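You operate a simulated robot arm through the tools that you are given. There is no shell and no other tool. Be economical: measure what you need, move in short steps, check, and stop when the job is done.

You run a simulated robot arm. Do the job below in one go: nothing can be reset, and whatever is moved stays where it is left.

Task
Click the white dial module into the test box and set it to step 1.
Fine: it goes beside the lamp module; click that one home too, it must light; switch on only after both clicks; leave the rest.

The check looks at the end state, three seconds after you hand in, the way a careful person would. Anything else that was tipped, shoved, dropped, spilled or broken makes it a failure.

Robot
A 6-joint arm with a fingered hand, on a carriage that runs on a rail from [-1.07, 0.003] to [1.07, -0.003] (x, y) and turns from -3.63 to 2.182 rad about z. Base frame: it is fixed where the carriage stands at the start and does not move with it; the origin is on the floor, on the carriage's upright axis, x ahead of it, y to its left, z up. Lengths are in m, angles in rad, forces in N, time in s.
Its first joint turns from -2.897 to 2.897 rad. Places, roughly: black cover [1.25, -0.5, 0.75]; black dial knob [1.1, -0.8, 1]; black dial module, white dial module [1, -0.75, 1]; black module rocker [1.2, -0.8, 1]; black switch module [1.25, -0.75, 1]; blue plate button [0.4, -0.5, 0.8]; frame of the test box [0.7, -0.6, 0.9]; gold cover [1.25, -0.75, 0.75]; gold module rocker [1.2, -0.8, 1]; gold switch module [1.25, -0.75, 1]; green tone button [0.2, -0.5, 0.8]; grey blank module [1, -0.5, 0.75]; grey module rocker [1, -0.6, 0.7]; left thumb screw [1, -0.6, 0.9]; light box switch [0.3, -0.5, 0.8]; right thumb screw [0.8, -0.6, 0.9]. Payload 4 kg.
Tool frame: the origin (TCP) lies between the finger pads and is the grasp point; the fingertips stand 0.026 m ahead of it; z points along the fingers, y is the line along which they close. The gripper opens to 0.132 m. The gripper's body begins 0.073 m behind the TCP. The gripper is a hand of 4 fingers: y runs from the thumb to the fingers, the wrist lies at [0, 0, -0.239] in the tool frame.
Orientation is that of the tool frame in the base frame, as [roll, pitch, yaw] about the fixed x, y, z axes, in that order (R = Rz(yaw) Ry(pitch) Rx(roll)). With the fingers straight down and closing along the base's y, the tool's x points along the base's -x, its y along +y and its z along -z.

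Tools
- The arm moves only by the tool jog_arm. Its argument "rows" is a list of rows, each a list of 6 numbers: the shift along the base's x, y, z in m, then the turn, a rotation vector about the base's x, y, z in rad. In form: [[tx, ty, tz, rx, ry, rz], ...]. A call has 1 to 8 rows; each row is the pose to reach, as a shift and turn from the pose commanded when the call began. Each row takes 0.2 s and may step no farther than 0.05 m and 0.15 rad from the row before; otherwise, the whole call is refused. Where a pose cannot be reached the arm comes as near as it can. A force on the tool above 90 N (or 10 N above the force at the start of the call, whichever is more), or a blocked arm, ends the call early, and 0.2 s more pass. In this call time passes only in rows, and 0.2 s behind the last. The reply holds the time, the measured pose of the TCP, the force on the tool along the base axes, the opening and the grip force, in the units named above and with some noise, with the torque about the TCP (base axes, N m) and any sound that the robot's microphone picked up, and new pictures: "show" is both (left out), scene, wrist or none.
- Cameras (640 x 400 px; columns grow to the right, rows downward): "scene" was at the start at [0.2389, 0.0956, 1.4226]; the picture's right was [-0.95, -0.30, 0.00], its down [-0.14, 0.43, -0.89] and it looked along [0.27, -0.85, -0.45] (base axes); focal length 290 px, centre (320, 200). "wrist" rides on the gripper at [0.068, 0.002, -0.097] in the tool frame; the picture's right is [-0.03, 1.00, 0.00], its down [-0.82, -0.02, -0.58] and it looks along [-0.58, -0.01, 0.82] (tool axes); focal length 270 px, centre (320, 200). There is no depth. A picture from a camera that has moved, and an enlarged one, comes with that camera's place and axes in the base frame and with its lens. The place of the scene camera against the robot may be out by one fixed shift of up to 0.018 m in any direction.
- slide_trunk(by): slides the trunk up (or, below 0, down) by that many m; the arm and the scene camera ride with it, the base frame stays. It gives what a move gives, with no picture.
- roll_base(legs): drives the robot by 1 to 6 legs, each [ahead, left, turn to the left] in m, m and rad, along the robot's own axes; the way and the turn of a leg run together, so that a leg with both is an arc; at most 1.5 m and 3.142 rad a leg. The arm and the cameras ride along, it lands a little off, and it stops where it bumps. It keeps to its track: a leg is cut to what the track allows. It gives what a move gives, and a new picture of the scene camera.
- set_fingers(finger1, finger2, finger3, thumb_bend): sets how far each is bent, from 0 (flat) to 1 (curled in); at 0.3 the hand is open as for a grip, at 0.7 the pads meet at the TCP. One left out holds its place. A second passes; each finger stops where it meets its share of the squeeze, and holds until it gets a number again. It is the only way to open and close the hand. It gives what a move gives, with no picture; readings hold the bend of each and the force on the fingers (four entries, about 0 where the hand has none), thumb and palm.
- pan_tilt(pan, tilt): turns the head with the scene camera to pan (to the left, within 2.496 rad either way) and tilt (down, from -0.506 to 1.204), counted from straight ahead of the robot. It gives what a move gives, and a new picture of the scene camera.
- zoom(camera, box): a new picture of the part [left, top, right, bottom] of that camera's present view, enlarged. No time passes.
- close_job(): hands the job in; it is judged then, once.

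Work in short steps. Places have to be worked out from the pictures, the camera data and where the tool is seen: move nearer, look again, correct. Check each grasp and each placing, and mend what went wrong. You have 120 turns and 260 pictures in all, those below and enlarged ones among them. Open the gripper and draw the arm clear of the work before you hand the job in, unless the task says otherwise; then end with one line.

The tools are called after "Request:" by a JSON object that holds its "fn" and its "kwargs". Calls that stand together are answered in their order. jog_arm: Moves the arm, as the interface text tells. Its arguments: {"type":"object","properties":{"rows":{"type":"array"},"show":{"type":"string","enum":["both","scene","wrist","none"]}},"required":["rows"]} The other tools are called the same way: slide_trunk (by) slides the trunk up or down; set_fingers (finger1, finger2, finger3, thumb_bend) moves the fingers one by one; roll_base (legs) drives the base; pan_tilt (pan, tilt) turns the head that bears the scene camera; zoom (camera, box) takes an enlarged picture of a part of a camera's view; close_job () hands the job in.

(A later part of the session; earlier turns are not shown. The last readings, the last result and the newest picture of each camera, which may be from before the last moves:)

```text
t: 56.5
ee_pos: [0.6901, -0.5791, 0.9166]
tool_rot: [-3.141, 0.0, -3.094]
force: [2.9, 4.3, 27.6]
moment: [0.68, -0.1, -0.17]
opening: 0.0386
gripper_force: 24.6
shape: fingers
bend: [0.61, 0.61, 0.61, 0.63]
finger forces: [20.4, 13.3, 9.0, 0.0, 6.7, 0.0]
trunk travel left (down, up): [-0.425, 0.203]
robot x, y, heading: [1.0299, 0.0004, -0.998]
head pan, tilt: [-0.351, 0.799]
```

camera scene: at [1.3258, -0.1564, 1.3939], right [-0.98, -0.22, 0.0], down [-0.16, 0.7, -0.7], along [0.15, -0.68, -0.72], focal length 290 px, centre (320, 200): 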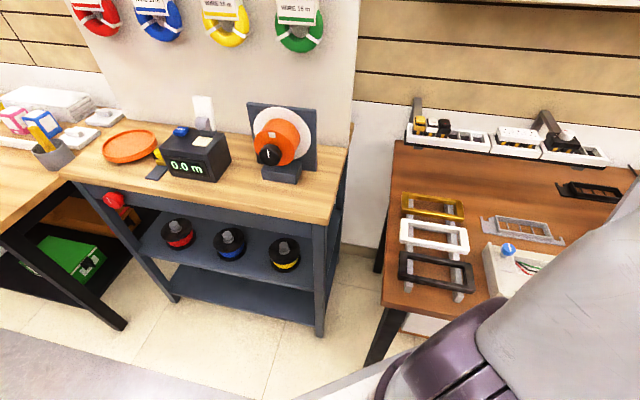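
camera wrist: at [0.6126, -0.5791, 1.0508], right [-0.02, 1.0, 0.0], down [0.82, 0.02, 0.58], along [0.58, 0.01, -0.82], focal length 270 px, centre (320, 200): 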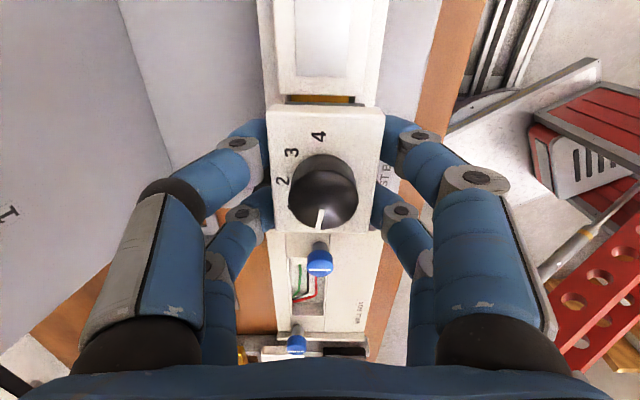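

Contact (27 N). I ease up 2 mm to unload and look before releasing.

Request:
{"fn": "jog_arm", "kwargs": {"rows": [[0, 0, 0.003, 0, 0, 0]], "show": "none"}}

Request:
{"fn": "zoom", "kwargs": {"camera": "wrist", "box": [220, 30, 420, 250]}}

Request:
{"fn": "pan_tilt", "kwargs": {"pan": -0.75, "tilt": 0.75}}

```text
t: 56.9
ee_pos: [0.6906, -0.5783, 0.9157]
tool_rot: [-3.141, 0.0, -3.096]
force: [-4.3, 0.3, 16.5]
moment: [0.29, 0.23, 0.03]
opening: 0.0382
gripper_force: 20.0
shape: fingers
bend: [0.61, 0.61, 0.61, 0.63]
finger forces: [16.3, 8.0, 8.1, 0.1, 7.1, 0.0]
trunk travel left (down, up): [-0.425, 0.203]
robot x, y, heading: [1.0291, -0.0026, -1.001]
head pan, tilt: [-0.351, 0.799]
```

```text
1.82 times, centred on (320, 140) of wrist
camera zoom: at [0.6214, -0.5812, 1.0125], right [-0.02, 1.0, 0.0], down [0.82, 0.02, 0.58], along [0.58, 0.01, -0.82], focal length 491 px, centre (320, 309)
```

zoom: 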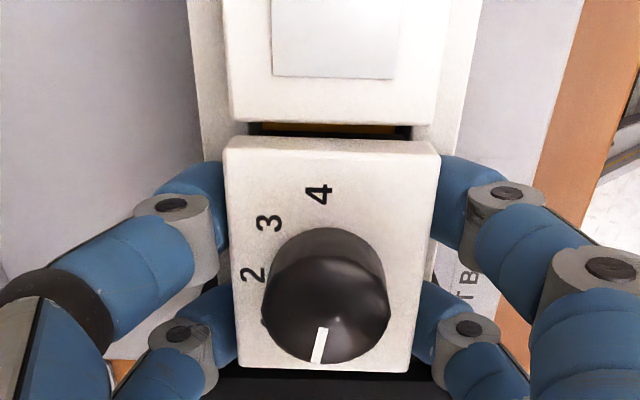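

```text
t: 57.7
ee_pos: [0.6898, -0.5787, 0.9169]
tool_rot: [3.141, 0.003, -3.095]
force: [-5.4, 0.4, 15.5]
moment: [0.31, 0.27, 0.07]
opening: 0.0377
gripper_force: 20.1
shape: fingers
bend: [0.61, 0.61, 0.61, 0.63]
finger forces: [16.6, 8.0, 8.3, 0.0, 7.3, 0.1]
trunk travel left (down, up): [-0.425, 0.203]
robot x, y, heading: [1.0332, -0.0004, -0.993]
head pan, tilt: [-0.75, 0.75]
camera scene: at [1.2933, -0.1588, 1.398], right [-0.98, 0.18, 0.0], down [0.12, 0.67, -0.73], along [-0.13, -0.72, -0.68], focal length 290 px, centre (320, 200)
```

scene: 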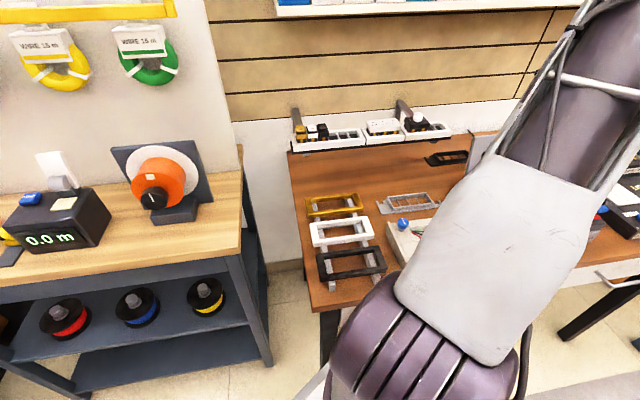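

The module sits at the same "proud" height the lamp had. I release it by opening the fingers moderately.

Request:
{"fn": "set_fingers", "kwargs": {"finger1": 0.44, "finger2": 0.44, "finger3": 0.44, "thumb_bend": 0.44}}

Request:
{"fn": "zoom", "kwargs": {"camera": "wrist", "box": [220, 30, 420, 250]}}

```text
t: 58.7
ee_pos: [0.692, -0.5785, 0.9159]
tool_rot: [3.141, 0.001, -3.095]
force: [1.9, -4.8, 12.8]
moment: [0.31, 0.2, 0.03]
opening: 0.0689
gripper_force: 6.9
shape: fingers
bend: [0.62, 0.44, 0.44, 0.44]
finger forces: [12.9, 0.0, 0.0, 0.0, 0.0, 0.1]
trunk travel left (down, up): [-0.425, 0.203]
robot x, y, heading: [1.0296, -0.0015, -0.997]
head pan, tilt: [-0.75, 0.75]
```

```text
1.82 times, centred on (320, 140) of wrist
camera zoom: at [0.6226, -0.5814, 1.012], right [-0.02, 1.0, 0.0], down [0.81, 0.02, 0.58], along [0.58, 0.01, -0.81], focal length 491 px, centre (320, 309)
```

zoom: 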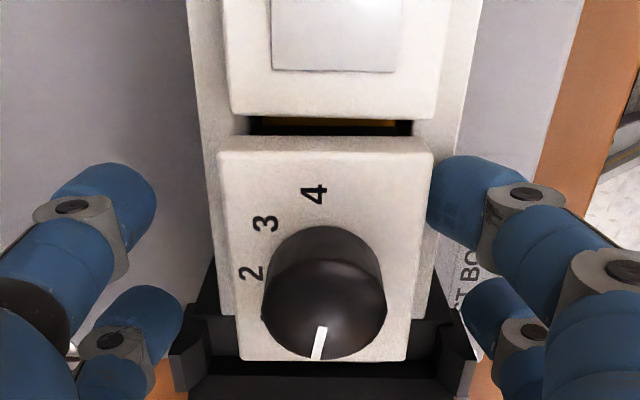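

Finger 1 is pressing on the frame rail and held by that load. I raise 3 mm and command it open again.

Request:
{"fn": "jog_arm", "kwargs": {"rows": [[0, 0, 0.003, 0, 0, 0]], "show": "none"}}

Request:
{"fn": "set_fingers", "kwargs": {"finger1": 0.44}}

Request:
{"fn": "zoom", "kwargs": {"camera": "wrist", "box": [220, 30, 420, 250]}}

```text
t: 59.1
ee_pos: [0.6908, -0.5786, 0.9184]
tool_rot: [3.139, 0.003, -3.095]
force: [-0.3, -0.1, -0.5]
moment: [-0.01, 0.05, 0.01]
opening: 0.0857
gripper_force: 0.0
shape: fingers
bend: [0.44, 0.44, 0.44, 0.44]
finger forces: [0.0, 0.0, 0.0, 0.0, 0.0, 0.0]
trunk travel left (down, up): [-0.425, 0.203]
robot x, y, heading: [1.0291, -0.0013, -0.997]
head pan, tilt: [-0.75, 0.75]
```

```text
t: 60.1
ee_pos: [0.6912, -0.5786, 0.92]
tool_rot: [-3.14, 0.001, -3.094]
force: [0.2, -0.2, -0.1]
moment: [-0.01, 0.04, 0.0]
opening: 0.0857
gripper_force: 0.0
shape: fingers
bend: [0.44, 0.44, 0.44, 0.44]
finger forces: [0.0, 0.0, 0.0, 0.0, 0.0, 0.1]
trunk travel left (down, up): [-0.425, 0.203]
robot x, y, heading: [1.0303, -0.0008, -0.998]
head pan, tilt: [-0.75, 0.75]
```

```text
1.82 times, centred on (320, 140) of wrist
camera zoom: at [0.6218, -0.5816, 1.0154], right [-0.02, 1.0, 0.0], down [0.82, 0.02, 0.58], along [0.58, 0.01, -0.82], focal length 491 px, centre (320, 309)
```

zoom: 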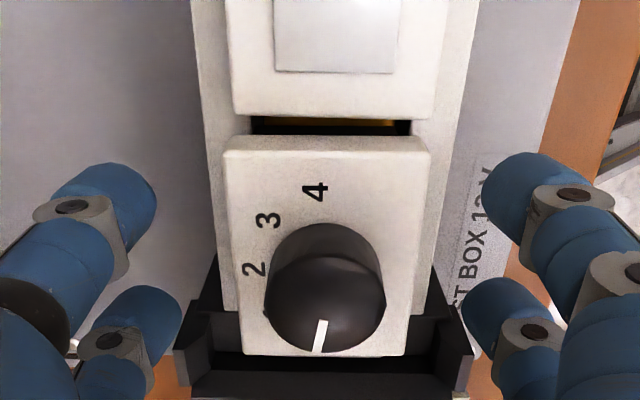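

Released; module sits square in slots 1–2. I rise, set fingertips to straddle the knob, and check alignment.

Request:
{"fn": "jog_arm", "kwargs": {"rows": [[0, 0, 0.03, 0, 0, 0], [-0.004, 0, 0.055, 0, 0, -0.045]], "show": "none"}}

Request:
{"fn": "set_fingers", "kwargs": {"finger1": 0.59, "finger2": 0.59, "finger3": 0.59, "thumb_bend": 0.59}}

Request:
{"fn": "zoom", "kwargs": {"camera": "wrist", "box": [200, 10, 440, 260]}}

```text
t: 60.7
ee_pos: [0.6879, -0.579, 0.9773]
tool_rot: [-3.141, 0.002, -3.14]
force: [0.2, 0.3, -0.6]
moment: [0.01, -0.01, 0.01]
opening: 0.0859
gripper_force: 0.0
shape: fingers
bend: [0.44, 0.44, 0.44, 0.44]
finger forces: [0.1, 0.0, 0.0, 0.1, 0.1, 0.0]
trunk travel left (down, up): [-0.425, 0.203]
robot x, y, heading: [1.0283, -0.0036, -0.999]
head pan, tilt: [-0.75, 0.75]
```

```text
t: 61.7
ee_pos: [0.6869, -0.5774, 0.9775]
tool_rot: [3.141, 0.002, -3.14]
force: [-0.2, 0.1, -0.2]
moment: [0.03, 0.02, 0.01]
opening: 0.0364
gripper_force: 0.0
shape: fingers
bend: [0.59, 0.59, 0.59, 0.59]
finger forces: [0.1, 0.0, 0.1, 0.0, 0.0, 0.0]
trunk travel left (down, up): [-0.425, 0.203]
robot x, y, heading: [1.0297, -0.0046, -0.995]
head pan, tilt: [-0.75, 0.75]
```

```text
1.60 times, centred on (320, 135) of wrist
camera zoom: at [0.6188, -0.5775, 1.072], right [0.02, 1.0, 0.0], down [0.82, -0.02, 0.58], along [0.58, -0.01, -0.82], focal length 432 px, centre (320, 304)
```

zoom: 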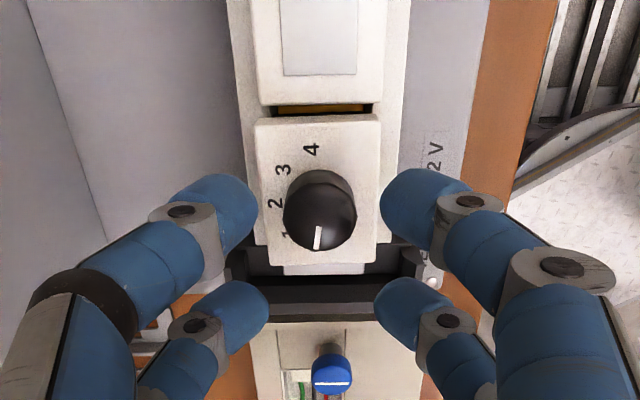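

Tips should be a bit narrower (opening ≈0.024) to land on the plate beside the knob; TCP should shift −3 mm in x. Then approach.

Request:
{"fn": "set_fingers", "kwargs": {"finger1": 0.63, "finger2": 0.63, "finger3": 0.63, "thumb_bend": 0.63}}

Request:
{"fn": "jog_arm", "kwargs": {"rows": [[-0.0035, 0, -0.01, 0, 0, 0], [-0.0035, 0, -0.025, 0, 0, 0]], "show": "none"}}

Request:
{"fn": "zoom", "kwargs": {"camera": "wrist", "box": [200, 10, 440, 260]}}

```text
t: 62.7
ee_pos: [0.6873, -0.5777, 0.9757]
tool_rot: [-3.141, 0.0, -3.14]
force: [0.0, 0.1, 0.2]
moment: [0.02, -0.03, 0.0]
opening: 0.0233
gripper_force: 0.2
shape: fingers
bend: [0.63, 0.63, 0.63, 0.63]
finger forces: [0.2, 0.1, 0.0, 0.0, 0.0, 0.0]
trunk travel left (down, up): [-0.425, 0.203]
robot x, y, heading: [1.0312, -0.0031, -0.996]
head pan, tilt: [-0.75, 0.75]
```

```text
t: 63.3
ee_pos: [0.6836, -0.5804, 0.9501]
tool_rot: [-3.142, 0.002, -3.141]
force: [0.2, -0.2, -0.8]
moment: [0.0, 0.02, -0.01]
opening: 0.0232
gripper_force: 0.1
shape: fingers
bend: [0.63, 0.63, 0.63, 0.63]
finger forces: [0.1, 0.0, 0.0, 0.0, 0.0, 0.0]
trunk travel left (down, up): [-0.425, 0.203]
robot x, y, heading: [1.0282, -0.0025, -1.001]
head pan, tilt: [-0.75, 0.75]
```

```text
1.60 times, centred on (320, 135) of wrist
camera zoom: at [0.6151, -0.5794, 1.0467], right [0.02, 1.0, 0.0], down [0.81, -0.02, 0.58], along [0.58, -0.01, -0.82], focal length 432 px, centre (320, 304)
```

zoom: 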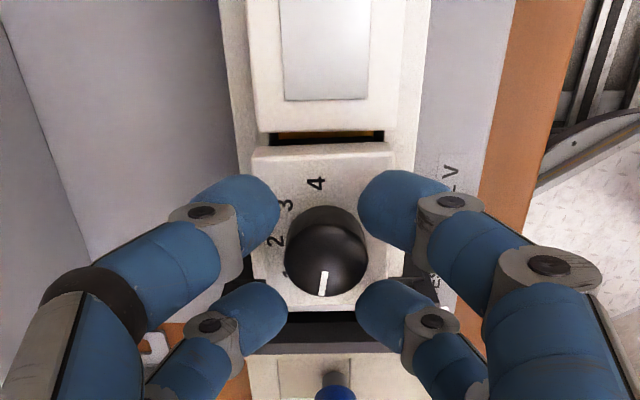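

Aligned: tips straddle the knob. I press down gradually and listen.

Request:
{"fn": "jog_arm", "kwargs": {"rows": [[-0.001, 0.001, -0.012, 0, 0, 0], [-0.001, 0.001, -0.02, 0, 0, 0], [-0.001, 0.001, -0.025, 0, 0, 0], [-0.001, 0.001, -0.029, 0, 0, 0], [-0.001, 0.001, -0.033, 0, 0, 0], [-0.001, 0.001, -0.037, 0, 0, 0], [-0.001, 0.001, -0.041, 0, 0, 0]], "show": "wrist"}}

```text
t: 64.5
ee_pos: [0.6794, -0.5808, 0.9284]
tool_rot: [-3.131, -0.011, -3.138]
force: [6.8, 5.4, 34.8]
moment: [0.51, -0.49, -0.08]
opening: 0.0222
gripper_force: 18.0
shape: fingers
bend: [0.66, 0.68, 0.66, 0.63]
finger forces: [11.5, 17.3, 7.0, 0.1, 0.0, 0.1]
trunk travel left (down, up): [-0.425, 0.203]
robot x, y, heading: [1.0303, -0.0047, -1.0]
head pan, tilt: [-0.75, 0.75]
stopped in row 5: the force on the tool passed its limit at 96 N (the readings are from after the stop); the commanded pose is now the measured one
camera wrist: at [0.6118, -0.5798, 1.0255], right [0.02, 1.0, -0.01], down [0.82, -0.01, 0.57], along [0.57, -0.02, -0.82], focal length 270 px, centre (320, 200)
```

wrist: 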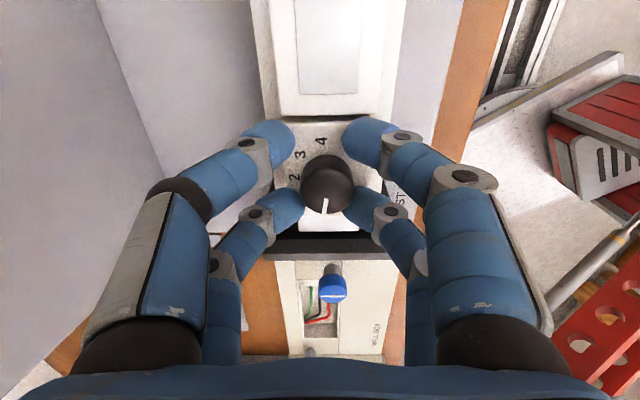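

Force peaked at 96 N. Back off and inspect whether both plates are level.

Request:
{"fn": "jog_arm", "kwargs": {"rows": [[0, 0, 0.04, 0.009, 0.009, 0], [-0.03, 0, 0.08, 0.009, 0.009, 0], [-0.07, 0, 0.11, 0.009, 0.009, 0], [-0.11, 0, 0.13, 0.009, 0.009, 0]], "show": "none"}}

Request:
{"fn": "set_fingers", "kwargs": {"finger1": 0.3, "finger2": 0.3, "finger3": 0.3, "thumb_bend": 0.3}}

Request:
{"fn": "zoom", "kwargs": {"camera": "wrist", "box": [250, 100, 400, 260]}}

```text
t: 65.5
ee_pos: [0.5683, -0.5804, 1.0566]
tool_rot: [3.14, -0.016, -3.137]
force: [0.8, 0.2, -0.1]
moment: [-0.01, 0.05, -0.02]
opening: 0.0229
gripper_force: 0.0
shape: fingers
bend: [0.63, 0.63, 0.63, 0.63]
finger forces: [0.0, 0.0, 0.1, 0.0, 0.0, 0.1]
trunk travel left (down, up): [-0.425, 0.203]
robot x, y, heading: [1.0288, -0.0027, -0.997]
head pan, tilt: [-0.75, 0.75]
```

```text
t: 66.5
ee_pos: [0.5681, -0.5809, 1.0558]
tool_rot: [3.14, -0.017, -3.139]
force: [-0.6, 0.4, 0.4]
moment: [-0.02, -0.01, -0.03]
opening: 0.1323
gripper_force: 0.1
shape: fingers
bend: [0.3, 0.3, 0.3, 0.3]
finger forces: [0.0, 0.1, 0.1, 0.1, 0.0, 0.0]
trunk travel left (down, up): [-0.425, 0.203]
robot x, y, heading: [1.0318, -0.0057, -1.001]
head pan, tilt: [-0.75, 0.75]
```

```text
2.50 times, centred on (325, 180) of wrist
camera zoom: at [0.5014, -0.5806, 1.1538], right [0.02, 1.0, 0.0], down [0.83, -0.02, 0.56], along [0.56, -0.01, -0.83], focal length 676 px, centre (308, 250)
```

zoom: 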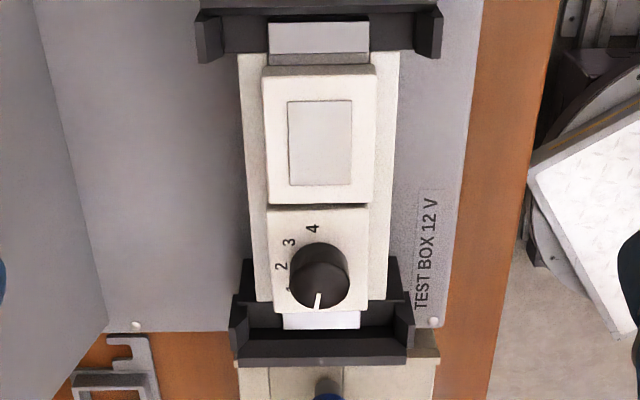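

Need a side-on view to compare heights. I lower the wrist camera on the −x side for a flatter look.

Request:
{"fn": "jog_arm", "kwargs": {"rows": [[-0.045, 0, 0, 0, 0, 0], [-0.09, 0, 0, 0, 0, 0], [-0.13, 0, 0, 0, -0.05, 0], [-0.16, 0, -0.02, 0, -0.15, 0], [-0.17, 0, -0.02, 0, -0.28, 0]], "show": "wrist"}}

Request:
{"fn": "zoom", "kwargs": {"camera": "wrist", "box": [260, 130, 400, 260]}}

```text
t: 67.7
ee_pos: [0.4867, -0.556, 1.0342]
tool_rot: [3.14, 0.112, -3.138]
force: [-0.3, 0.3, 0.5]
moment: [0.01, 0.02, 0.0]
opening: 0.1324
gripper_force: 0.1
shape: fingers
bend: [0.3, 0.3, 0.3, 0.3]
finger forces: [0.0, 0.0, 0.0, 0.1, 0.1, 0.0]
out of reach, approached as far as the arm can: row 3, 4, 5
trunk travel left (down, up): [-0.425, 0.203]
robot x, y, heading: [1.0298, -0.0039, -1.002]
head pan, tilt: [-0.75, 0.75]
camera wrist: at [0.408, -0.5562, 1.1214], right [0.02, 1.0, 0.0], down [0.75, -0.02, 0.66], along [0.66, -0.01, -0.75], focal length 270 px, centre (320, 200)
```

wrist: 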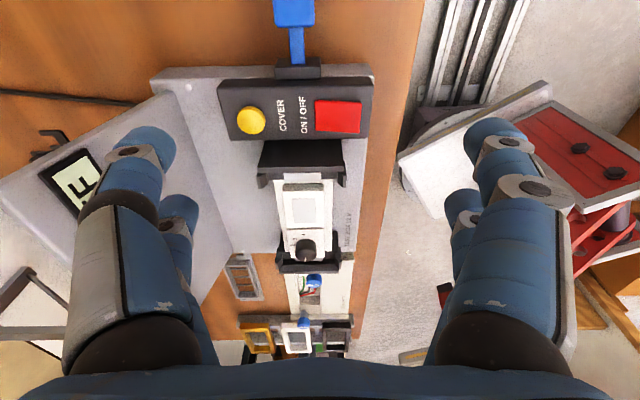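

```text
3.08 times, centred on (330, 195) of wrist
camera zoom: at [0.408, -0.5562, 1.1214], right [0.02, 1.0, 0.0], down [0.75, -0.02, 0.66], along [0.66, -0.01, -0.75], focal length 832 px, centre (289, 215)
```

zoom: 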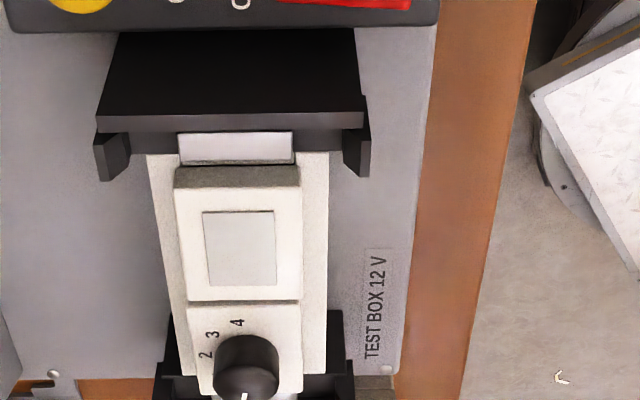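

Heights are not conclusive from here. I swing the hand to the front side (yaw to natural orientation) to look at the front faces.

Request:
{"fn": "jog_arm", "kwargs": {"rows": [[0.03, 0.02, 0.03, 0, 0.05, -0.1], [0.06, 0.04, 0.05, 0, 0.11, -0.2], [0.09, 0.06, 0.05, 0, 0.11, -0.34], [0.12, 0.08, 0.05, 0, 0.11, -0.48], [0.14, 0.1, 0.05, 0, 0.11, -0.62], [0.16, 0.12, 0.05, 0, 0.11, -0.76], [0.17, 0.135, 0.05, 0, 0.11, -0.9], [0.18, 0.14, 0.05, 0, 0.11, -1.04]], "show": "none"}}

Request:
{"fn": "jog_arm", "kwargs": {"rows": [[0.0, 0.0, 0, 0, 0, -0.14], [0, 0, 0, 0, 0, -0.28], [0, 0, 0, 0, 0, -0.42], [0, 0, 0, 0, 0, -0.52]], "show": "wrist"}}

```text
t: 69.5
ee_pos: [0.666, -0.416, 1.0834]
tool_rot: [-3.092, 0.018, 2.104]
force: [0.9, -0.1, 0.2]
moment: [0.0, -0.03, -0.03]
opening: 0.1326
gripper_force: 0.2
shape: fingers
bend: [0.3, 0.3, 0.3, 0.3]
finger forces: [0.0, 0.0, 0.1, 0.1, 0.0, 0.0]
trunk travel left (down, up): [-0.425, 0.203]
robot x, y, heading: [1.0269, -0.0001, -0.999]
head pan, tilt: [-0.75, 0.75]
```

```text
t: 70.5
ee_pos: [0.6625, -0.3312, 1.0645]
tool_rot: [-3.074, 0.104, 1.76]
force: [-0.5, -0.6, 0.1]
moment: [0.02, 0.01, -0.05]
opening: 0.1328
gripper_force: 0.0
shape: fingers
bend: [0.3, 0.3, 0.3, 0.3]
finger forces: [0.0, 0.0, 0.0, 0.1, 0.0, 0.0]
out of reach, approached as far as the arm can: row 1, 2, 3, 4
trunk travel left (down, up): [-0.425, 0.203]
robot x, y, heading: [1.0275, -0.001, -0.997]
head pan, tilt: [-0.75, 0.75]
camera wrist: at [0.6555, -0.2541, 1.1525], right [0.99, 0.15, -0.07], down [0.16, -0.73, 0.66], along [0.05, -0.66, -0.75], focal length 270 px, centre (320, 200)
```

wrist: 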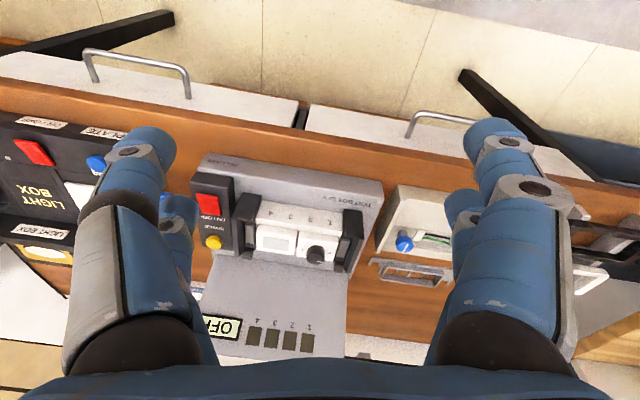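

Request:
{"fn": "zoom", "kwargs": {"camera": "wrist", "box": [230, 185, 380, 280]}}

```text
4.21 times, centred on (305, 232) of wrist
camera zoom: at [0.6555, -0.2541, 1.1525], right [0.99, 0.15, -0.07], down [0.16, -0.73, 0.66], along [0.05, -0.66, -0.75], focal length 1138 px, centre (383, 63)
```

zoom: 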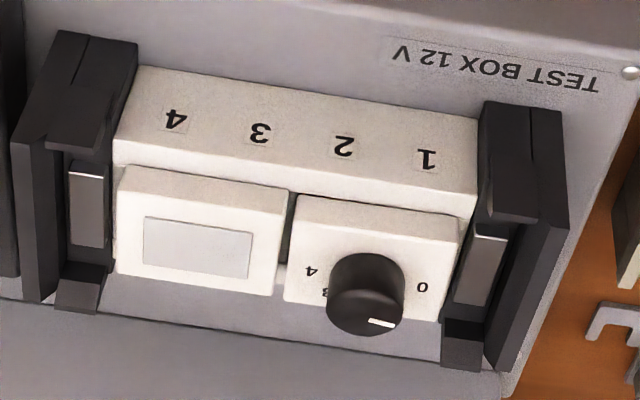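

Very useful view. I zoom tighter on the plate edges.

Request:
{"fn": "zoom", "kwargs": {"camera": "wrist", "box": [252, 215, 346, 270]}}

```text
6.81 times, centred on (299, 242) of wrist
camera zoom: at [0.6555, -0.2541, 1.1525], right [0.99, 0.15, -0.07], down [0.16, -0.73, 0.66], along [0.05, -0.66, -0.75], focal length 1840 px, centre (463, -89)
```

zoom: 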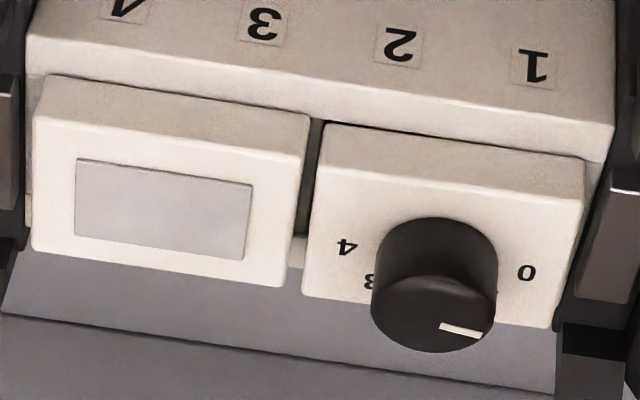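

Both plates look essentially down on the frame, but no click was heard, so I will re-press each. First I return over the dial.

Request:
{"fn": "jog_arm", "kwargs": {"rows": [[0, -0.045, 0, 0, 0, 0.1], [0, -0.09, 0, 0, 0, 0.24], [0, -0.13, 0, 0, 0, 0.38], [0, -0.16, 0, 0, 0, 0.52], [0, -0.19, 0, 0, 0, 0.66], [0, -0.21, 0, 0, 0, 0.8], [0, -0.22, 0, 0, 0, 0.94], [0, -0.22, 0, 0, 0, 1.08]], "show": "wrist"}}

```text
t: 72.3
ee_pos: [0.6589, -0.5535, 1.0582]
tool_rot: [-3.072, 0.102, 2.842]
force: [0.6, 0.6, -0.8]
moment: [0.02, 0.0, 0.01]
opening: 0.1328
gripper_force: 0.1
shape: fingers
bend: [0.3, 0.3, 0.3, 0.3]
finger forces: [0.1, 0.0, 0.0, 0.0, 0.1, 0.0]
trunk travel left (down, up): [-0.425, 0.203]
robot x, y, heading: [1.0304, -0.0005, -1.001]
head pan, tilt: [-0.75, 0.75]
camera wrist: at [0.5859, -0.524, 1.1468], right [0.32, 0.94, -0.07], down [0.72, -0.2, 0.66], along [0.61, -0.26, -0.75], focal length 270 px, centre (320, 200)
```

wrist: 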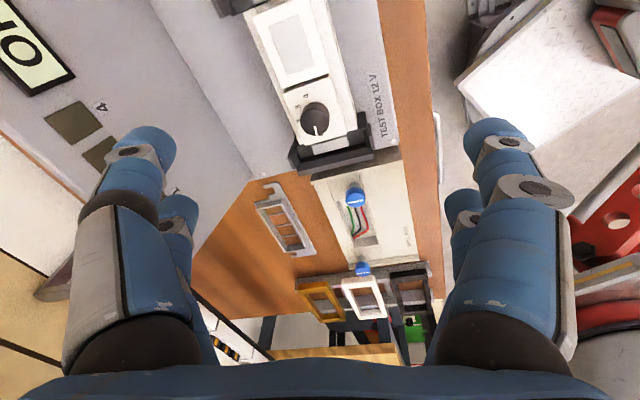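

I level the tool, set yaw to π and centre over the dial at z≈1.0.

Request:
{"fn": "jog_arm", "kwargs": {"rows": [[0.012, -0.012, -0.01, 0.04, 0.04, 0.12], [0.024, -0.0255, -0.03, 0.075, 0.08, 0.24], [0.024, -0.0255, -0.05, 0.085, 0.091, 0.3]], "show": "none"}}

Request:
{"fn": "set_fingers", "kwargs": {"finger1": 0.63, "finger2": 0.63, "finger3": 0.63, "thumb_bend": 0.63}}

Request:
{"fn": "zoom", "kwargs": {"camera": "wrist", "box": [200, 10, 440, 260]}}

```text
t: 73.1
ee_pos: [0.6828, -0.5773, 1.0087]
tool_rot: [3.139, 0.0, 3.138]
force: [0.5, 0.3, 0.1]
moment: [0.02, -0.03, 0.01]
opening: 0.1327
gripper_force: 0.1
shape: fingers
bend: [0.3, 0.3, 0.3, 0.3]
finger forces: [0.1, 0.0, 0.0, 0.0, 0.0, 0.0]
trunk travel left (down, up): [-0.425, 0.203]
robot x, y, heading: [1.0273, -0.0052, -1.001]
head pan, tilt: [-0.75, 0.75]
```

```text
t: 74.1
ee_pos: [0.6821, -0.5764, 1.01]
tool_rot: [3.141, 0.002, 3.135]
force: [0.3, 0.6, 0.6]
moment: [0.01, 0.01, -0.01]
opening: 0.0233
gripper_force: 0.1
shape: fingers
bend: [0.63, 0.63, 0.63, 0.63]
finger forces: [0.1, 0.0, 0.0, 0.0, 0.0, 0.0]
trunk travel left (down, up): [-0.425, 0.203]
robot x, y, heading: [1.0318, -0.0064, -0.997]
head pan, tilt: [-0.75, 0.75]
```

```text
1.60 times, centred on (320, 135) of wrist
camera zoom: at [0.613, -0.577, 1.105], right [0.03, 1.0, 0.0], down [0.82, -0.03, 0.58], along [0.58, -0.02, -0.82], focal length 432 px, centre (320, 304)
```

zoom: 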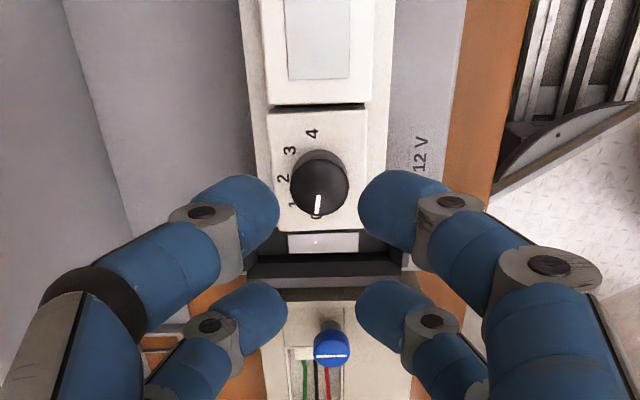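

Centred within 2 mm. Press the dial again, in finer steps.

Request:
{"fn": "jog_arm", "kwargs": {"rows": [[0.002, -0.0025, -0.04, 0, 0, 0], [0.002, -0.0025, -0.07, 0, 0, 0], [0.002, -0.0025, -0.078, 0, 0, 0], [0.002, -0.0025, -0.082, 0, 0, 0], [0.002, -0.0025, -0.085, 0, 0, 0], [0.002, -0.0025, -0.088, 0, 0, 0], [0.002, -0.0025, -0.091, 0, 0, 0], [0.002, -0.0025, -0.094, 0, 0, 0]], "show": "none"}}

```text
t: 75.7
ee_pos: [0.6822, -0.5829, 0.9279]
tool_rot: [-3.133, -0.01, 3.139]
force: [6.6, 6.6, 39.2]
moment: [0.84, -0.35, -0.07]
opening: 0.0219
gripper_force: 19.6
shape: fingers
bend: [0.68, 0.7, 0.63, 0.63]
finger forces: [17.1, 20.7, 0.8, 0.1, 0.3, 0.1]
trunk travel left (down, up): [-0.425, 0.203]
robot x, y, heading: [1.0281, -0.0017, -0.998]
head pan, tilt: [-0.75, 0.75]
stopped in row 8: the force on the tool passed its limit at 94 N (the readings are from after the stop); the commanded pose is now the measured one
```

Hard stop at the same height (dial doesn't move further). Now re-press the lamp likewise with closed fingertips to compare.

Request:
{"fn": "jog_arm", "kwargs": {"rows": [[0.002, 0.004, 0.04, -0.008, 0.01, 0], [0.002, 0.004, 0.06, -0.008, 0.01, 0], [-0.03, 0.004, 0.06, -0.008, 0.01, 0], [-0.058, 0.004, 0.06, -0.008, 0.01, 0]], "show": "none"}}

Request:
{"fn": "set_fingers", "kwargs": {"finger1": 0.66, "finger2": 0.66, "finger3": 0.66, "thumb_bend": 0.66}}

Request:
{"fn": "zoom", "kwargs": {"camera": "wrist", "box": [200, 10, 440, 260]}}

```text
t: 76.7
ee_pos: [0.6258, -0.5795, 0.9849]
tool_rot: [-3.129, -0.018, 3.137]
force: [0.2, 0.9, 0.1]
moment: [0.0, 0.0, -0.01]
opening: 0.0228
gripper_force: 0.1
shape: fingers
bend: [0.63, 0.63, 0.63, 0.63]
finger forces: [0.0, 0.0, 0.0, 0.0, 0.0, 0.0]
trunk travel left (down, up): [-0.425, 0.203]
robot x, y, heading: [1.03, -0.0015, -0.999]
head pan, tilt: [-0.75, 0.75]
```

```text
t: 77.7
ee_pos: [0.6261, -0.5769, 0.9851]
tool_rot: [-3.131, -0.015, 3.139]
force: [0.1, -0.7, -0.4]
moment: [-0.01, 0.02, 0.01]
opening: 0.0138
gripper_force: 0.1
shape: fingers
bend: [0.66, 0.66, 0.66, 0.66]
finger forces: [0.0, 0.0, 0.0, 0.1, 0.1, 0.1]
trunk travel left (down, up): [-0.425, 0.203]
robot x, y, heading: [1.0309, -0.0034, -0.996]
head pan, tilt: [-0.75, 0.75]
```

```text
1.60 times, centred on (320, 135) of wrist
camera zoom: at [0.5584, -0.5766, 1.0821], right [0.03, 1.0, -0.01], down [0.82, -0.02, 0.56], along [0.56, -0.03, -0.83], focal length 432 px, centre (320, 304)
```

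zoom: 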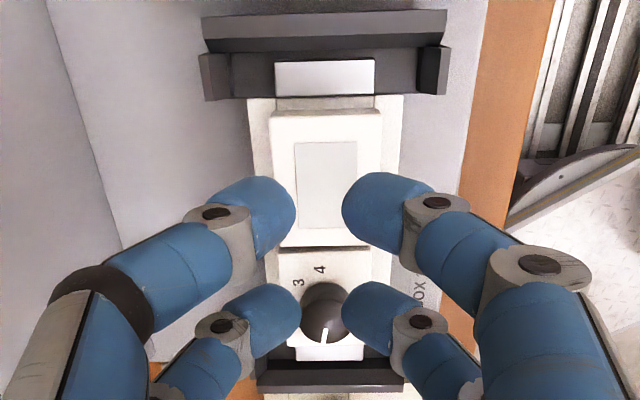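

Lamp is centred. Level the tool and press.

Request:
{"fn": "jog_arm", "kwargs": {"rows": [[-0.002, -0.001, -0.03, 0.01, -0.016, 0], [-0.002, -0.001, -0.048, 0.01, -0.016, 0], [-0.002, -0.001, -0.055, 0.01, -0.016, 0], [-0.002, -0.001, -0.059, 0.01, -0.016, 0], [-0.002, -0.001, -0.062, 0.01, -0.016, 0], [-0.002, -0.001, -0.065, 0.01, -0.016, 0], [-0.002, -0.001, -0.068, 0.01, -0.016, 0], [-0.002, -0.001, -0.071, 0.01, -0.016, 0]], "show": "none"}}

```text
t: 79.5
ee_pos: [0.6185, -0.5845, 0.9259]
tool_rot: [-3.126, -0.02, 3.138]
force: [4.0, 5.1, 32.3]
moment: [0.14, -0.26, 0.03]
opening: 0.008
gripper_force: 16.4
shape: fingers
bend: [0.7, 0.71, 0.7, 0.67]
finger forces: [8.1, 11.4, 6.4, 0.1, 6.4, 0.0]
trunk travel left (down, up): [-0.425, 0.203]
robot x, y, heading: [1.0328, -0.0039, -0.996]
head pan, tilt: [-0.75, 0.75]
stopped in row 8: the force on the tool passed its limit at 92 N (the readings are from after the stop); the commanded pose is now the measured one
```

Lamp is at its hard stop at the same height as before – home. The dial press loaded mainly the +y side, so I press centrally on the knob top with closed fingers to be sure.

Request:
{"fn": "jog_arm", "kwargs": {"rows": [[0.004, 0.008, 0.04, 0.015, -0.02, 0], [0.004, 0.008, 0.07, 0.015, -0.02, 0], [0.035, 0.008, 0.07, 0.015, -0.02, 0], [0.069, 0.008, 0.07, 0.015, -0.02, 0]], "show": "none"}}

Request:
{"fn": "set_fingers", "kwargs": {"finger1": 0.69, "finger2": 0.69, "finger3": 0.69, "thumb_bend": 0.69}}

Request:
{"fn": "jog_arm", "kwargs": {"rows": [[0, 0, -0.02, 0, 0, 0], [0, 0, -0.04, 0, 0, 0], [0, 0, -0.05, 0, 0, 0], [0, 0, -0.055, 0, 0, 0], [0, 0, -0.06, 0, 0, 0], [0, 0, -0.064, 0, 0, 0], [0, 0, -0.068, 0, 0, 0], [0, 0, -0.072, 0, 0, 0]], "show": "wrist"}}

```text
t: 80.5
ee_pos: [0.6885, -0.5774, 0.9932]
tool_rot: [3.139, 0.007, 3.139]
force: [-0.2, 0.4, 0.1]
moment: [0.01, -0.03, -0.02]
opening: 0.0126
gripper_force: 0.1
shape: fingers
bend: [0.66, 0.66, 0.66, 0.66]
finger forces: [0.1, 0.0, 0.1, 0.0, 0.0, 0.0]
trunk travel left (down, up): [-0.425, 0.203]
robot x, y, heading: [1.0292, 0.0003, -0.993]
head pan, tilt: [-0.75, 0.75]
```

```text
t: 81.5
ee_pos: [0.688, -0.5761, 0.9936]
tool_rot: [3.137, 0.008, 3.137]
force: [-0.5, 0.7, 0.5]
moment: [0.01, 0.05, 0.02]
opening: 0.0046
gripper_force: 0.1
shape: fingers
bend: [0.69, 0.69, 0.69, 0.69]
finger forces: [0.0, 0.1, 0.0, 0.1, 0.0, 0.0]
trunk travel left (down, up): [-0.425, 0.203]
robot x, y, heading: [1.0307, -0.0025, -0.995]
head pan, tilt: [-0.75, 0.75]
```

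```text
t: 83.3
ee_pos: [0.6871, -0.5775, 0.9268]
tool_rot: [-3.14, -0.001, 3.139]
force: [-5.0, -3.4, 51.0]
moment: [-0.17, 0.32, -0.04]
opening: 0.0061
gripper_force: 26.7
shape: fingers
bend: [0.71, 0.7, 0.7, 0.71]
finger forces: [13.2, 8.2, 7.6, 0.0, 24.9, 0.0]
trunk travel left (down, up): [-0.425, 0.203]
robot x, y, heading: [1.0336, -0.0015, -1.0]
head pan, tilt: [-0.75, 0.75]
camera wrist: at [0.6186, -0.5754, 1.0218], right [0.03, 1.0, 0.0], down [0.82, -0.02, 0.58], along [0.58, -0.02, -0.82], focal length 270 px, centre (320, 200)
```

wrist: 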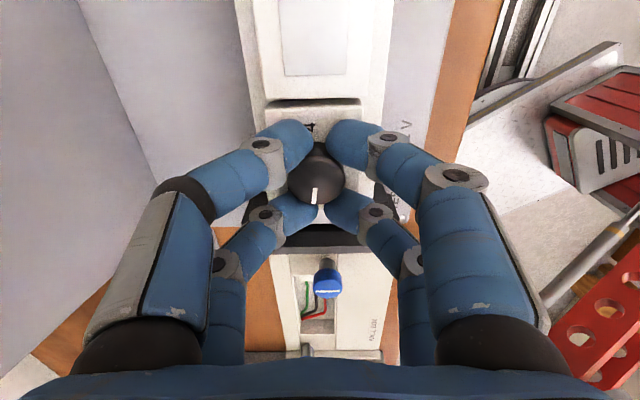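

Tips reached the plate around the knob, now also loading the −y side (25 N). Press slightly more.

Request:
{"fn": "jog_arm", "kwargs": {"rows": [[0, 0, -0.003, 0, 0, 0], [0, 0, -0.006, 0, 0, 0], [0, 0, -0.009, 0, 0, 0]], "show": "none"}}

Request:
{"fn": "jog_arm", "kwargs": {"rows": [[0, 0, 0.04, 0, 0, 0], [0, 0, 0.08, 0, 0, 0]], "show": "wrist"}}

Request:
{"fn": "zoom", "kwargs": {"camera": "wrist", "box": [230, 10, 410, 200]}}

```text
t: 84.1
ee_pos: [0.6841, -0.5787, 0.9257]
tool_rot: [-3.134, -0.011, 3.141]
force: [4.1, 5.0, 32.5]
moment: [0.19, -0.09, 0.04]
opening: 0.0024
gripper_force: 18.4
shape: fingers
bend: [0.71, 0.71, 0.71, 0.71]
finger forces: [12.3, 10.6, 5.1, 0.0, 8.9, 0.0]
trunk travel left (down, up): [-0.425, 0.203]
robot x, y, heading: [1.0336, -0.0029, -0.999]
head pan, tilt: [-0.75, 0.75]
stopped in row 3: the force on the tool passed its limit at 93 N (the readings are from after the stop); the commanded pose is now the measured one
```

```text
t: 84.7
ee_pos: [0.6878, -0.5762, 0.9998]
tool_rot: [-3.136, -0.005, 3.14]
force: [0.0, -0.9, -0.2]
moment: [0.01, -0.02, 0.0]
opening: 0.0045
gripper_force: 0.1
shape: fingers
bend: [0.69, 0.69, 0.69, 0.69]
finger forces: [0.0, 0.0, 0.0, 0.0, 0.0, 0.0]
trunk travel left (down, up): [-0.425, 0.203]
robot x, y, heading: [1.0284, -0.0027, -0.997]
head pan, tilt: [-0.75, 0.75]
camera wrist: at [0.6193, -0.5763, 1.0961], right [0.03, 1.0, -0.01], down [0.82, -0.02, 0.57], along [0.57, -0.02, -0.82], focal length 270 px, centre (320, 200)
```

wrist: 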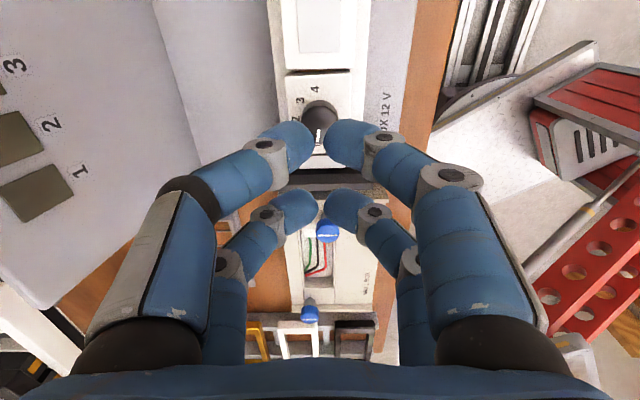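

```text
2.11 times, centred on (320, 105) of wrist
camera zoom: at [0.6193, -0.5763, 1.0961], right [0.03, 1.0, -0.01], down [0.82, -0.02, 0.57], along [0.57, -0.02, -0.82], focal length 569 px, centre (320, 400)
```

zoom: 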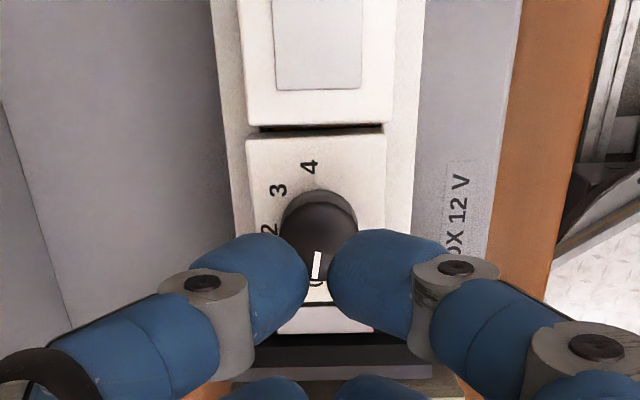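

Both modules are at their stops, flush with the frame. Now the knob: I open the tips, centre on the knob (≈0.685, −0.579) and lower around it.

Request:
{"fn": "set_fingers", "kwargs": {"finger1": 0.57, "finger2": 0.57, "finger3": 0.57, "thumb_bend": 0.57}}

Request:
{"fn": "jog_arm", "kwargs": {"rows": [[-0.002, -0.001, -0.03, 0.005, -0.005, 0], [-0.002, -0.001, -0.05, 0.005, -0.005, 0], [-0.002, -0.001, -0.06, 0.005, -0.005, 0]], "show": "none"}}

Request:
{"fn": "zoom", "kwargs": {"camera": "wrist", "box": [220, 70, 420, 250]}}

```text
t: 85.7
ee_pos: [0.6884, -0.5771, 0.9996]
tool_rot: [-3.136, -0.004, 3.14]
force: [0.2, -1.0, 0.4]
moment: [0.0, -0.02, 0.04]
opening: 0.0454
gripper_force: 0.0
shape: fingers
bend: [0.56, 0.56, 0.56, 0.56]
finger forces: [0.1, 0.0, 0.1, 0.0, 0.1, 0.1]
trunk travel left (down, up): [-0.425, 0.203]
robot x, y, heading: [1.0283, -0.0039, -0.994]
head pan, tilt: [-0.75, 0.75]
```

```text
t: 86.5
ee_pos: [0.685, -0.5783, 0.9421]
tool_rot: [-3.141, -0.002, 3.139]
force: [-0.1, 1.4, 0.3]
moment: [-0.02, -0.01, -0.01]
opening: 0.045
gripper_force: 0.0
shape: fingers
bend: [0.56, 0.56, 0.56, 0.56]
finger forces: [0.0, 0.0, 0.0, 0.0, 0.1, 0.0]
trunk travel left (down, up): [-0.425, 0.203]
robot x, y, heading: [1.0319, -0.0013, -0.996]
head pan, tilt: [-0.75, 0.75]
```

```text
2.22 times, centred on (320, 160) of wrist
camera zoom: at [0.6149, -0.5784, 1.0375], right [0.03, 1.0, 0.0], down [0.82, -0.02, 0.58], along [0.58, -0.02, -0.82], focal length 601 px, centre (320, 289)
```

zoom: 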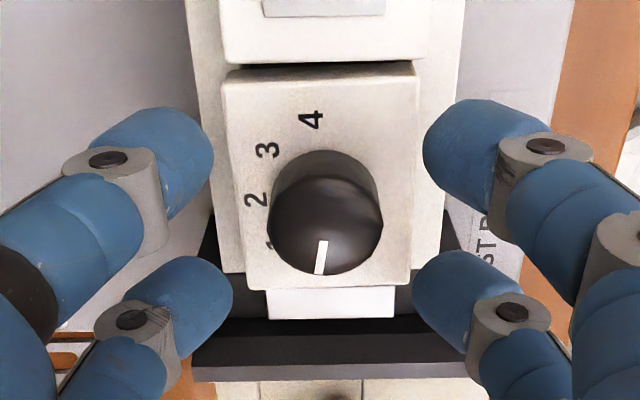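

Knob is centred between the four tips. Lower 6 mm and close onto it.

Request:
{"fn": "jog_arm", "kwargs": {"rows": [[0.0005, -0.001, -0.006, 0, 0, 0]], "show": "none"}}

Request:
{"fn": "set_fingers", "kwargs": {"finger1": 0.68, "finger2": 0.68, "finger3": 0.68, "thumb_bend": 0.68}}

Request:
{"fn": "zoom", "kwargs": {"camera": "wrist", "box": [220, 70, 420, 250]}}

```text
t: 86.9
ee_pos: [0.6845, -0.5809, 0.9349]
tool_rot: [3.141, -0.001, 3.14]
force: [-0.4, -0.2, 0.6]
moment: [-0.05, 0.0, -0.03]
opening: 0.0448
gripper_force: 0.0
shape: fingers
bend: [0.56, 0.56, 0.56, 0.56]
finger forces: [0.0, 0.0, 0.0, 0.1, 0.1, 0.0]
trunk travel left (down, up): [-0.425, 0.203]
robot x, y, heading: [1.027, 0.0019, -0.992]
head pan, tilt: [-0.75, 0.75]
```

```text
t: 87.9
ee_pos: [0.684, -0.5806, 0.9345]
tool_rot: [-3.14, -0.001, 3.14]
force: [-0.3, 0.0, -0.2]
moment: [0.01, 0.01, -0.02]
opening: 0.008
gripper_force: 0.2
shape: fingers
bend: [0.68, 0.67, 0.68, 0.68]
finger forces: [0.1, 0.2, 0.0, 0.0, 0.0, 0.0]
trunk travel left (down, up): [-0.425, 0.203]
robot x, y, heading: [1.0263, -0.0018, -0.998]
head pan, tilt: [-0.75, 0.75]
```

```text
2.22 times, centred on (320, 160) of wrist
camera zoom: at [0.6154, -0.5801, 1.0312], right [0.03, 1.0, 0.0], down [0.82, -0.02, 0.58], along [0.58, -0.02, -0.82], focal length 601 px, centre (320, 289)
```

zoom: 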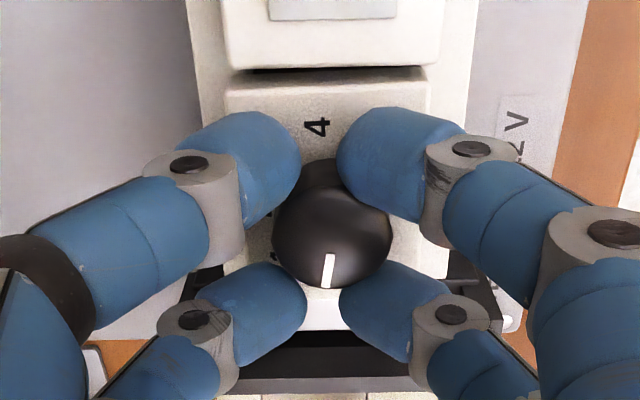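

The four tips only cage the round knob without gripping. I'll grip it with a single opposing pair; first I find which finger is which by opening finger1 and finger3.

Request:
{"fn": "jog_arm", "kwargs": {"rows": [[0, 0, 0.04, 0, 0, 0]], "show": "none"}}

Request:
{"fn": "set_fingers", "kwargs": {"finger1": 0.4, "finger2": 0.6, "finger3": 0.5, "thumb_bend": 0.6}}

Request:
{"fn": "zoom", "kwargs": {"camera": "wrist", "box": [0, 0, 640, 400]}}

```text
t: 88.3
ee_pos: [0.6853, -0.5786, 0.9757]
tool_rot: [-3.141, 0.0, 3.139]
force: [-0.5, 0.3, 0.0]
moment: [0.03, 0.02, 0.02]
opening: 0.0078
gripper_force: 0.2
shape: fingers
bend: [0.68, 0.68, 0.68, 0.68]
finger forces: [0.1, 0.0, 0.0, 0.1, 0.0, 0.1]
trunk travel left (down, up): [-0.425, 0.203]
robot x, y, heading: [1.0293, -0.0026, -0.994]
head pan, tilt: [-0.75, 0.75]
```

```text
t: 89.3
ee_pos: [0.6858, -0.5781, 0.9767]
tool_rot: [3.14, 0.0, 3.138]
force: [0.2, -0.2, 0.7]
moment: [0.01, 0.05, 0.0]
opening: 0.0656
gripper_force: 0.0
shape: fingers
bend: [0.4, 0.6, 0.5, 0.6]
finger forces: [0.0, 0.0, 0.0, 0.0, 0.1, 0.0]
trunk travel left (down, up): [-0.425, 0.203]
robot x, y, heading: [1.0306, -0.005, -1.001]
head pan, tilt: [-0.75, 0.75]
```

```text
1.00 times, centred on (320, 200) of wrist (not enlarged: the box is as wide or as high as the picture)
camera zoom: at [0.6167, -0.5778, 1.0725], right [0.03, 1.0, 0.0], down [0.82, -0.02, 0.58], along [0.58, -0.02, -0.82], focal length 270 px, centre (320, 200)
```

zoom: 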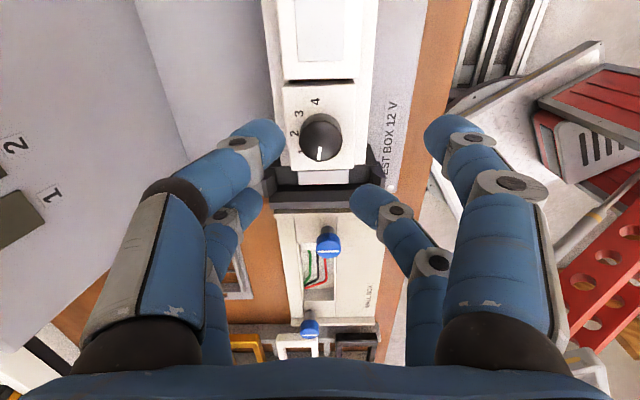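

Identified: front pair = thumb (−y) and finger1 (+y); rear pair = fingers 2, 3. I open the rear pair fully and put the front pair astride the knob.

Request:
{"fn": "set_fingers", "kwargs": {"finger1": 0.56, "finger2": 0.3, "finger3": 0.3, "thumb_bend": 0.56}}

Request:
{"fn": "jog_arm", "kwargs": {"rows": [[0.02, -0.001, 0, 0, 0, 0], [0.02, -0.001, -0.03, 0, 0, 0]], "show": "none"}}

Request:
{"fn": "zoom", "kwargs": {"camera": "wrist", "box": [200, 30, 440, 230]}}

```text
t: 90.3
ee_pos: [0.6851, -0.5792, 0.9767]
tool_rot: [3.141, 0.0, 3.139]
force: [-0.4, 0.2, -1.0]
moment: [0.04, -0.03, 0.0]
opening: 0.0459
gripper_force: 0.2
shape: fingers
bend: [0.56, 0.3, 0.3, 0.56]
finger forces: [0.1, 0.1, 0.1, 0.0, 0.0, 0.0]
trunk travel left (down, up): [-0.425, 0.203]
robot x, y, heading: [1.0314, -0.0038, -0.997]
head pan, tilt: [-0.75, 0.75]
```

```text
t: 90.9
ee_pos: [0.7041, -0.5796, 0.9479]
tool_rot: [-3.141, 0.0, 3.138]
force: [-0.3, 0.2, 0.2]
moment: [-0.02, -0.01, 0.02]
opening: 0.046
gripper_force: 0.1
shape: fingers
bend: [0.56, 0.3, 0.3, 0.56]
finger forces: [0.0, 0.1, 0.0, 0.1, 0.1, 0.0]
trunk travel left (down, up): [-0.425, 0.203]
robot x, y, heading: [1.0288, -0.0026, -1.001]
head pan, tilt: [-0.75, 0.75]
```

```text
2.00 times, centred on (320, 130) of wrist
camera zoom: at [0.6356, -0.5791, 1.0431], right [0.03, 1.0, 0.0], down [0.82, -0.02, 0.58], along [0.58, -0.02, -0.82], focal length 541 px, centre (320, 340)
```

zoom: 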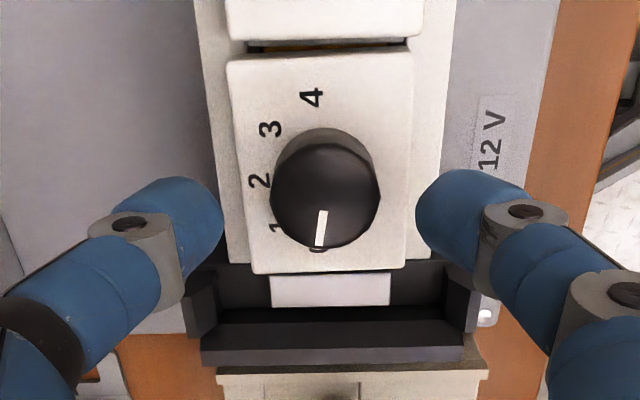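

Thumb and finger1 line up with the knob's centre. Lower 12 mm and pinch.

Request:
{"fn": "jog_arm", "kwargs": {"rows": [[0.002, -0.001, -0.012, 0, 0, 0]], "show": "none"}}

Request:
{"fn": "set_fingers", "kwargs": {"finger1": 0.72, "thumb_bend": 0.72}}

Request:
{"fn": "zoom", "kwargs": {"camera": "wrist", "box": [200, 30, 440, 230]}}

```text
t: 91.3
ee_pos: [0.7072, -0.5823, 0.9349]
tool_rot: [3.139, -0.002, 3.14]
force: [-0.4, 0.6, 0.3]
moment: [0.04, -0.02, 0.0]
opening: 0.0459
gripper_force: 0.0
shape: fingers
bend: [0.56, 0.3, 0.3, 0.56]
finger forces: [0.0, 0.0, 0.1, 0.0, 0.0, 0.1]
trunk travel left (down, up): [-0.425, 0.203]
robot x, y, heading: [1.0342, -0.0039, -0.998]
head pan, tilt: [-0.75, 0.75]
```

```text
t: 92.3
ee_pos: [0.7061, -0.5813, 0.9353]
tool_rot: [-3.141, 0.0, 3.14]
force: [0.7, 0.8, -0.8]
moment: [0.05, -0.05, -0.02]
opening: 0.0211
gripper_force: 7.1
shape: fingers
bend: [0.62, 0.3, 0.3, 0.68]
finger forces: [7.6, 0.0, 0.0, 0.0, 7.0, 0.0]
trunk travel left (down, up): [-0.425, 0.203]
robot x, y, heading: [1.0306, -0.0009, -0.998]
head pan, tilt: [-0.75, 0.75]
```

```text
2.00 times, centred on (320, 130) of wrist
camera zoom: at [0.6382, -0.581, 1.0313], right [0.03, 1.0, 0.0], down [0.82, -0.02, 0.58], along [0.58, -0.02, -0.82], focal length 541 px, centre (320, 340)
```

zoom: 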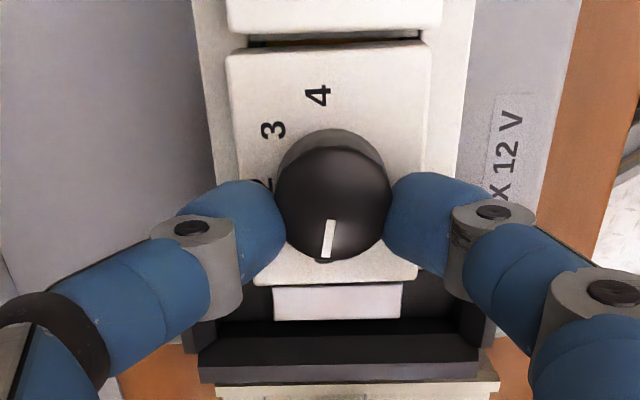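

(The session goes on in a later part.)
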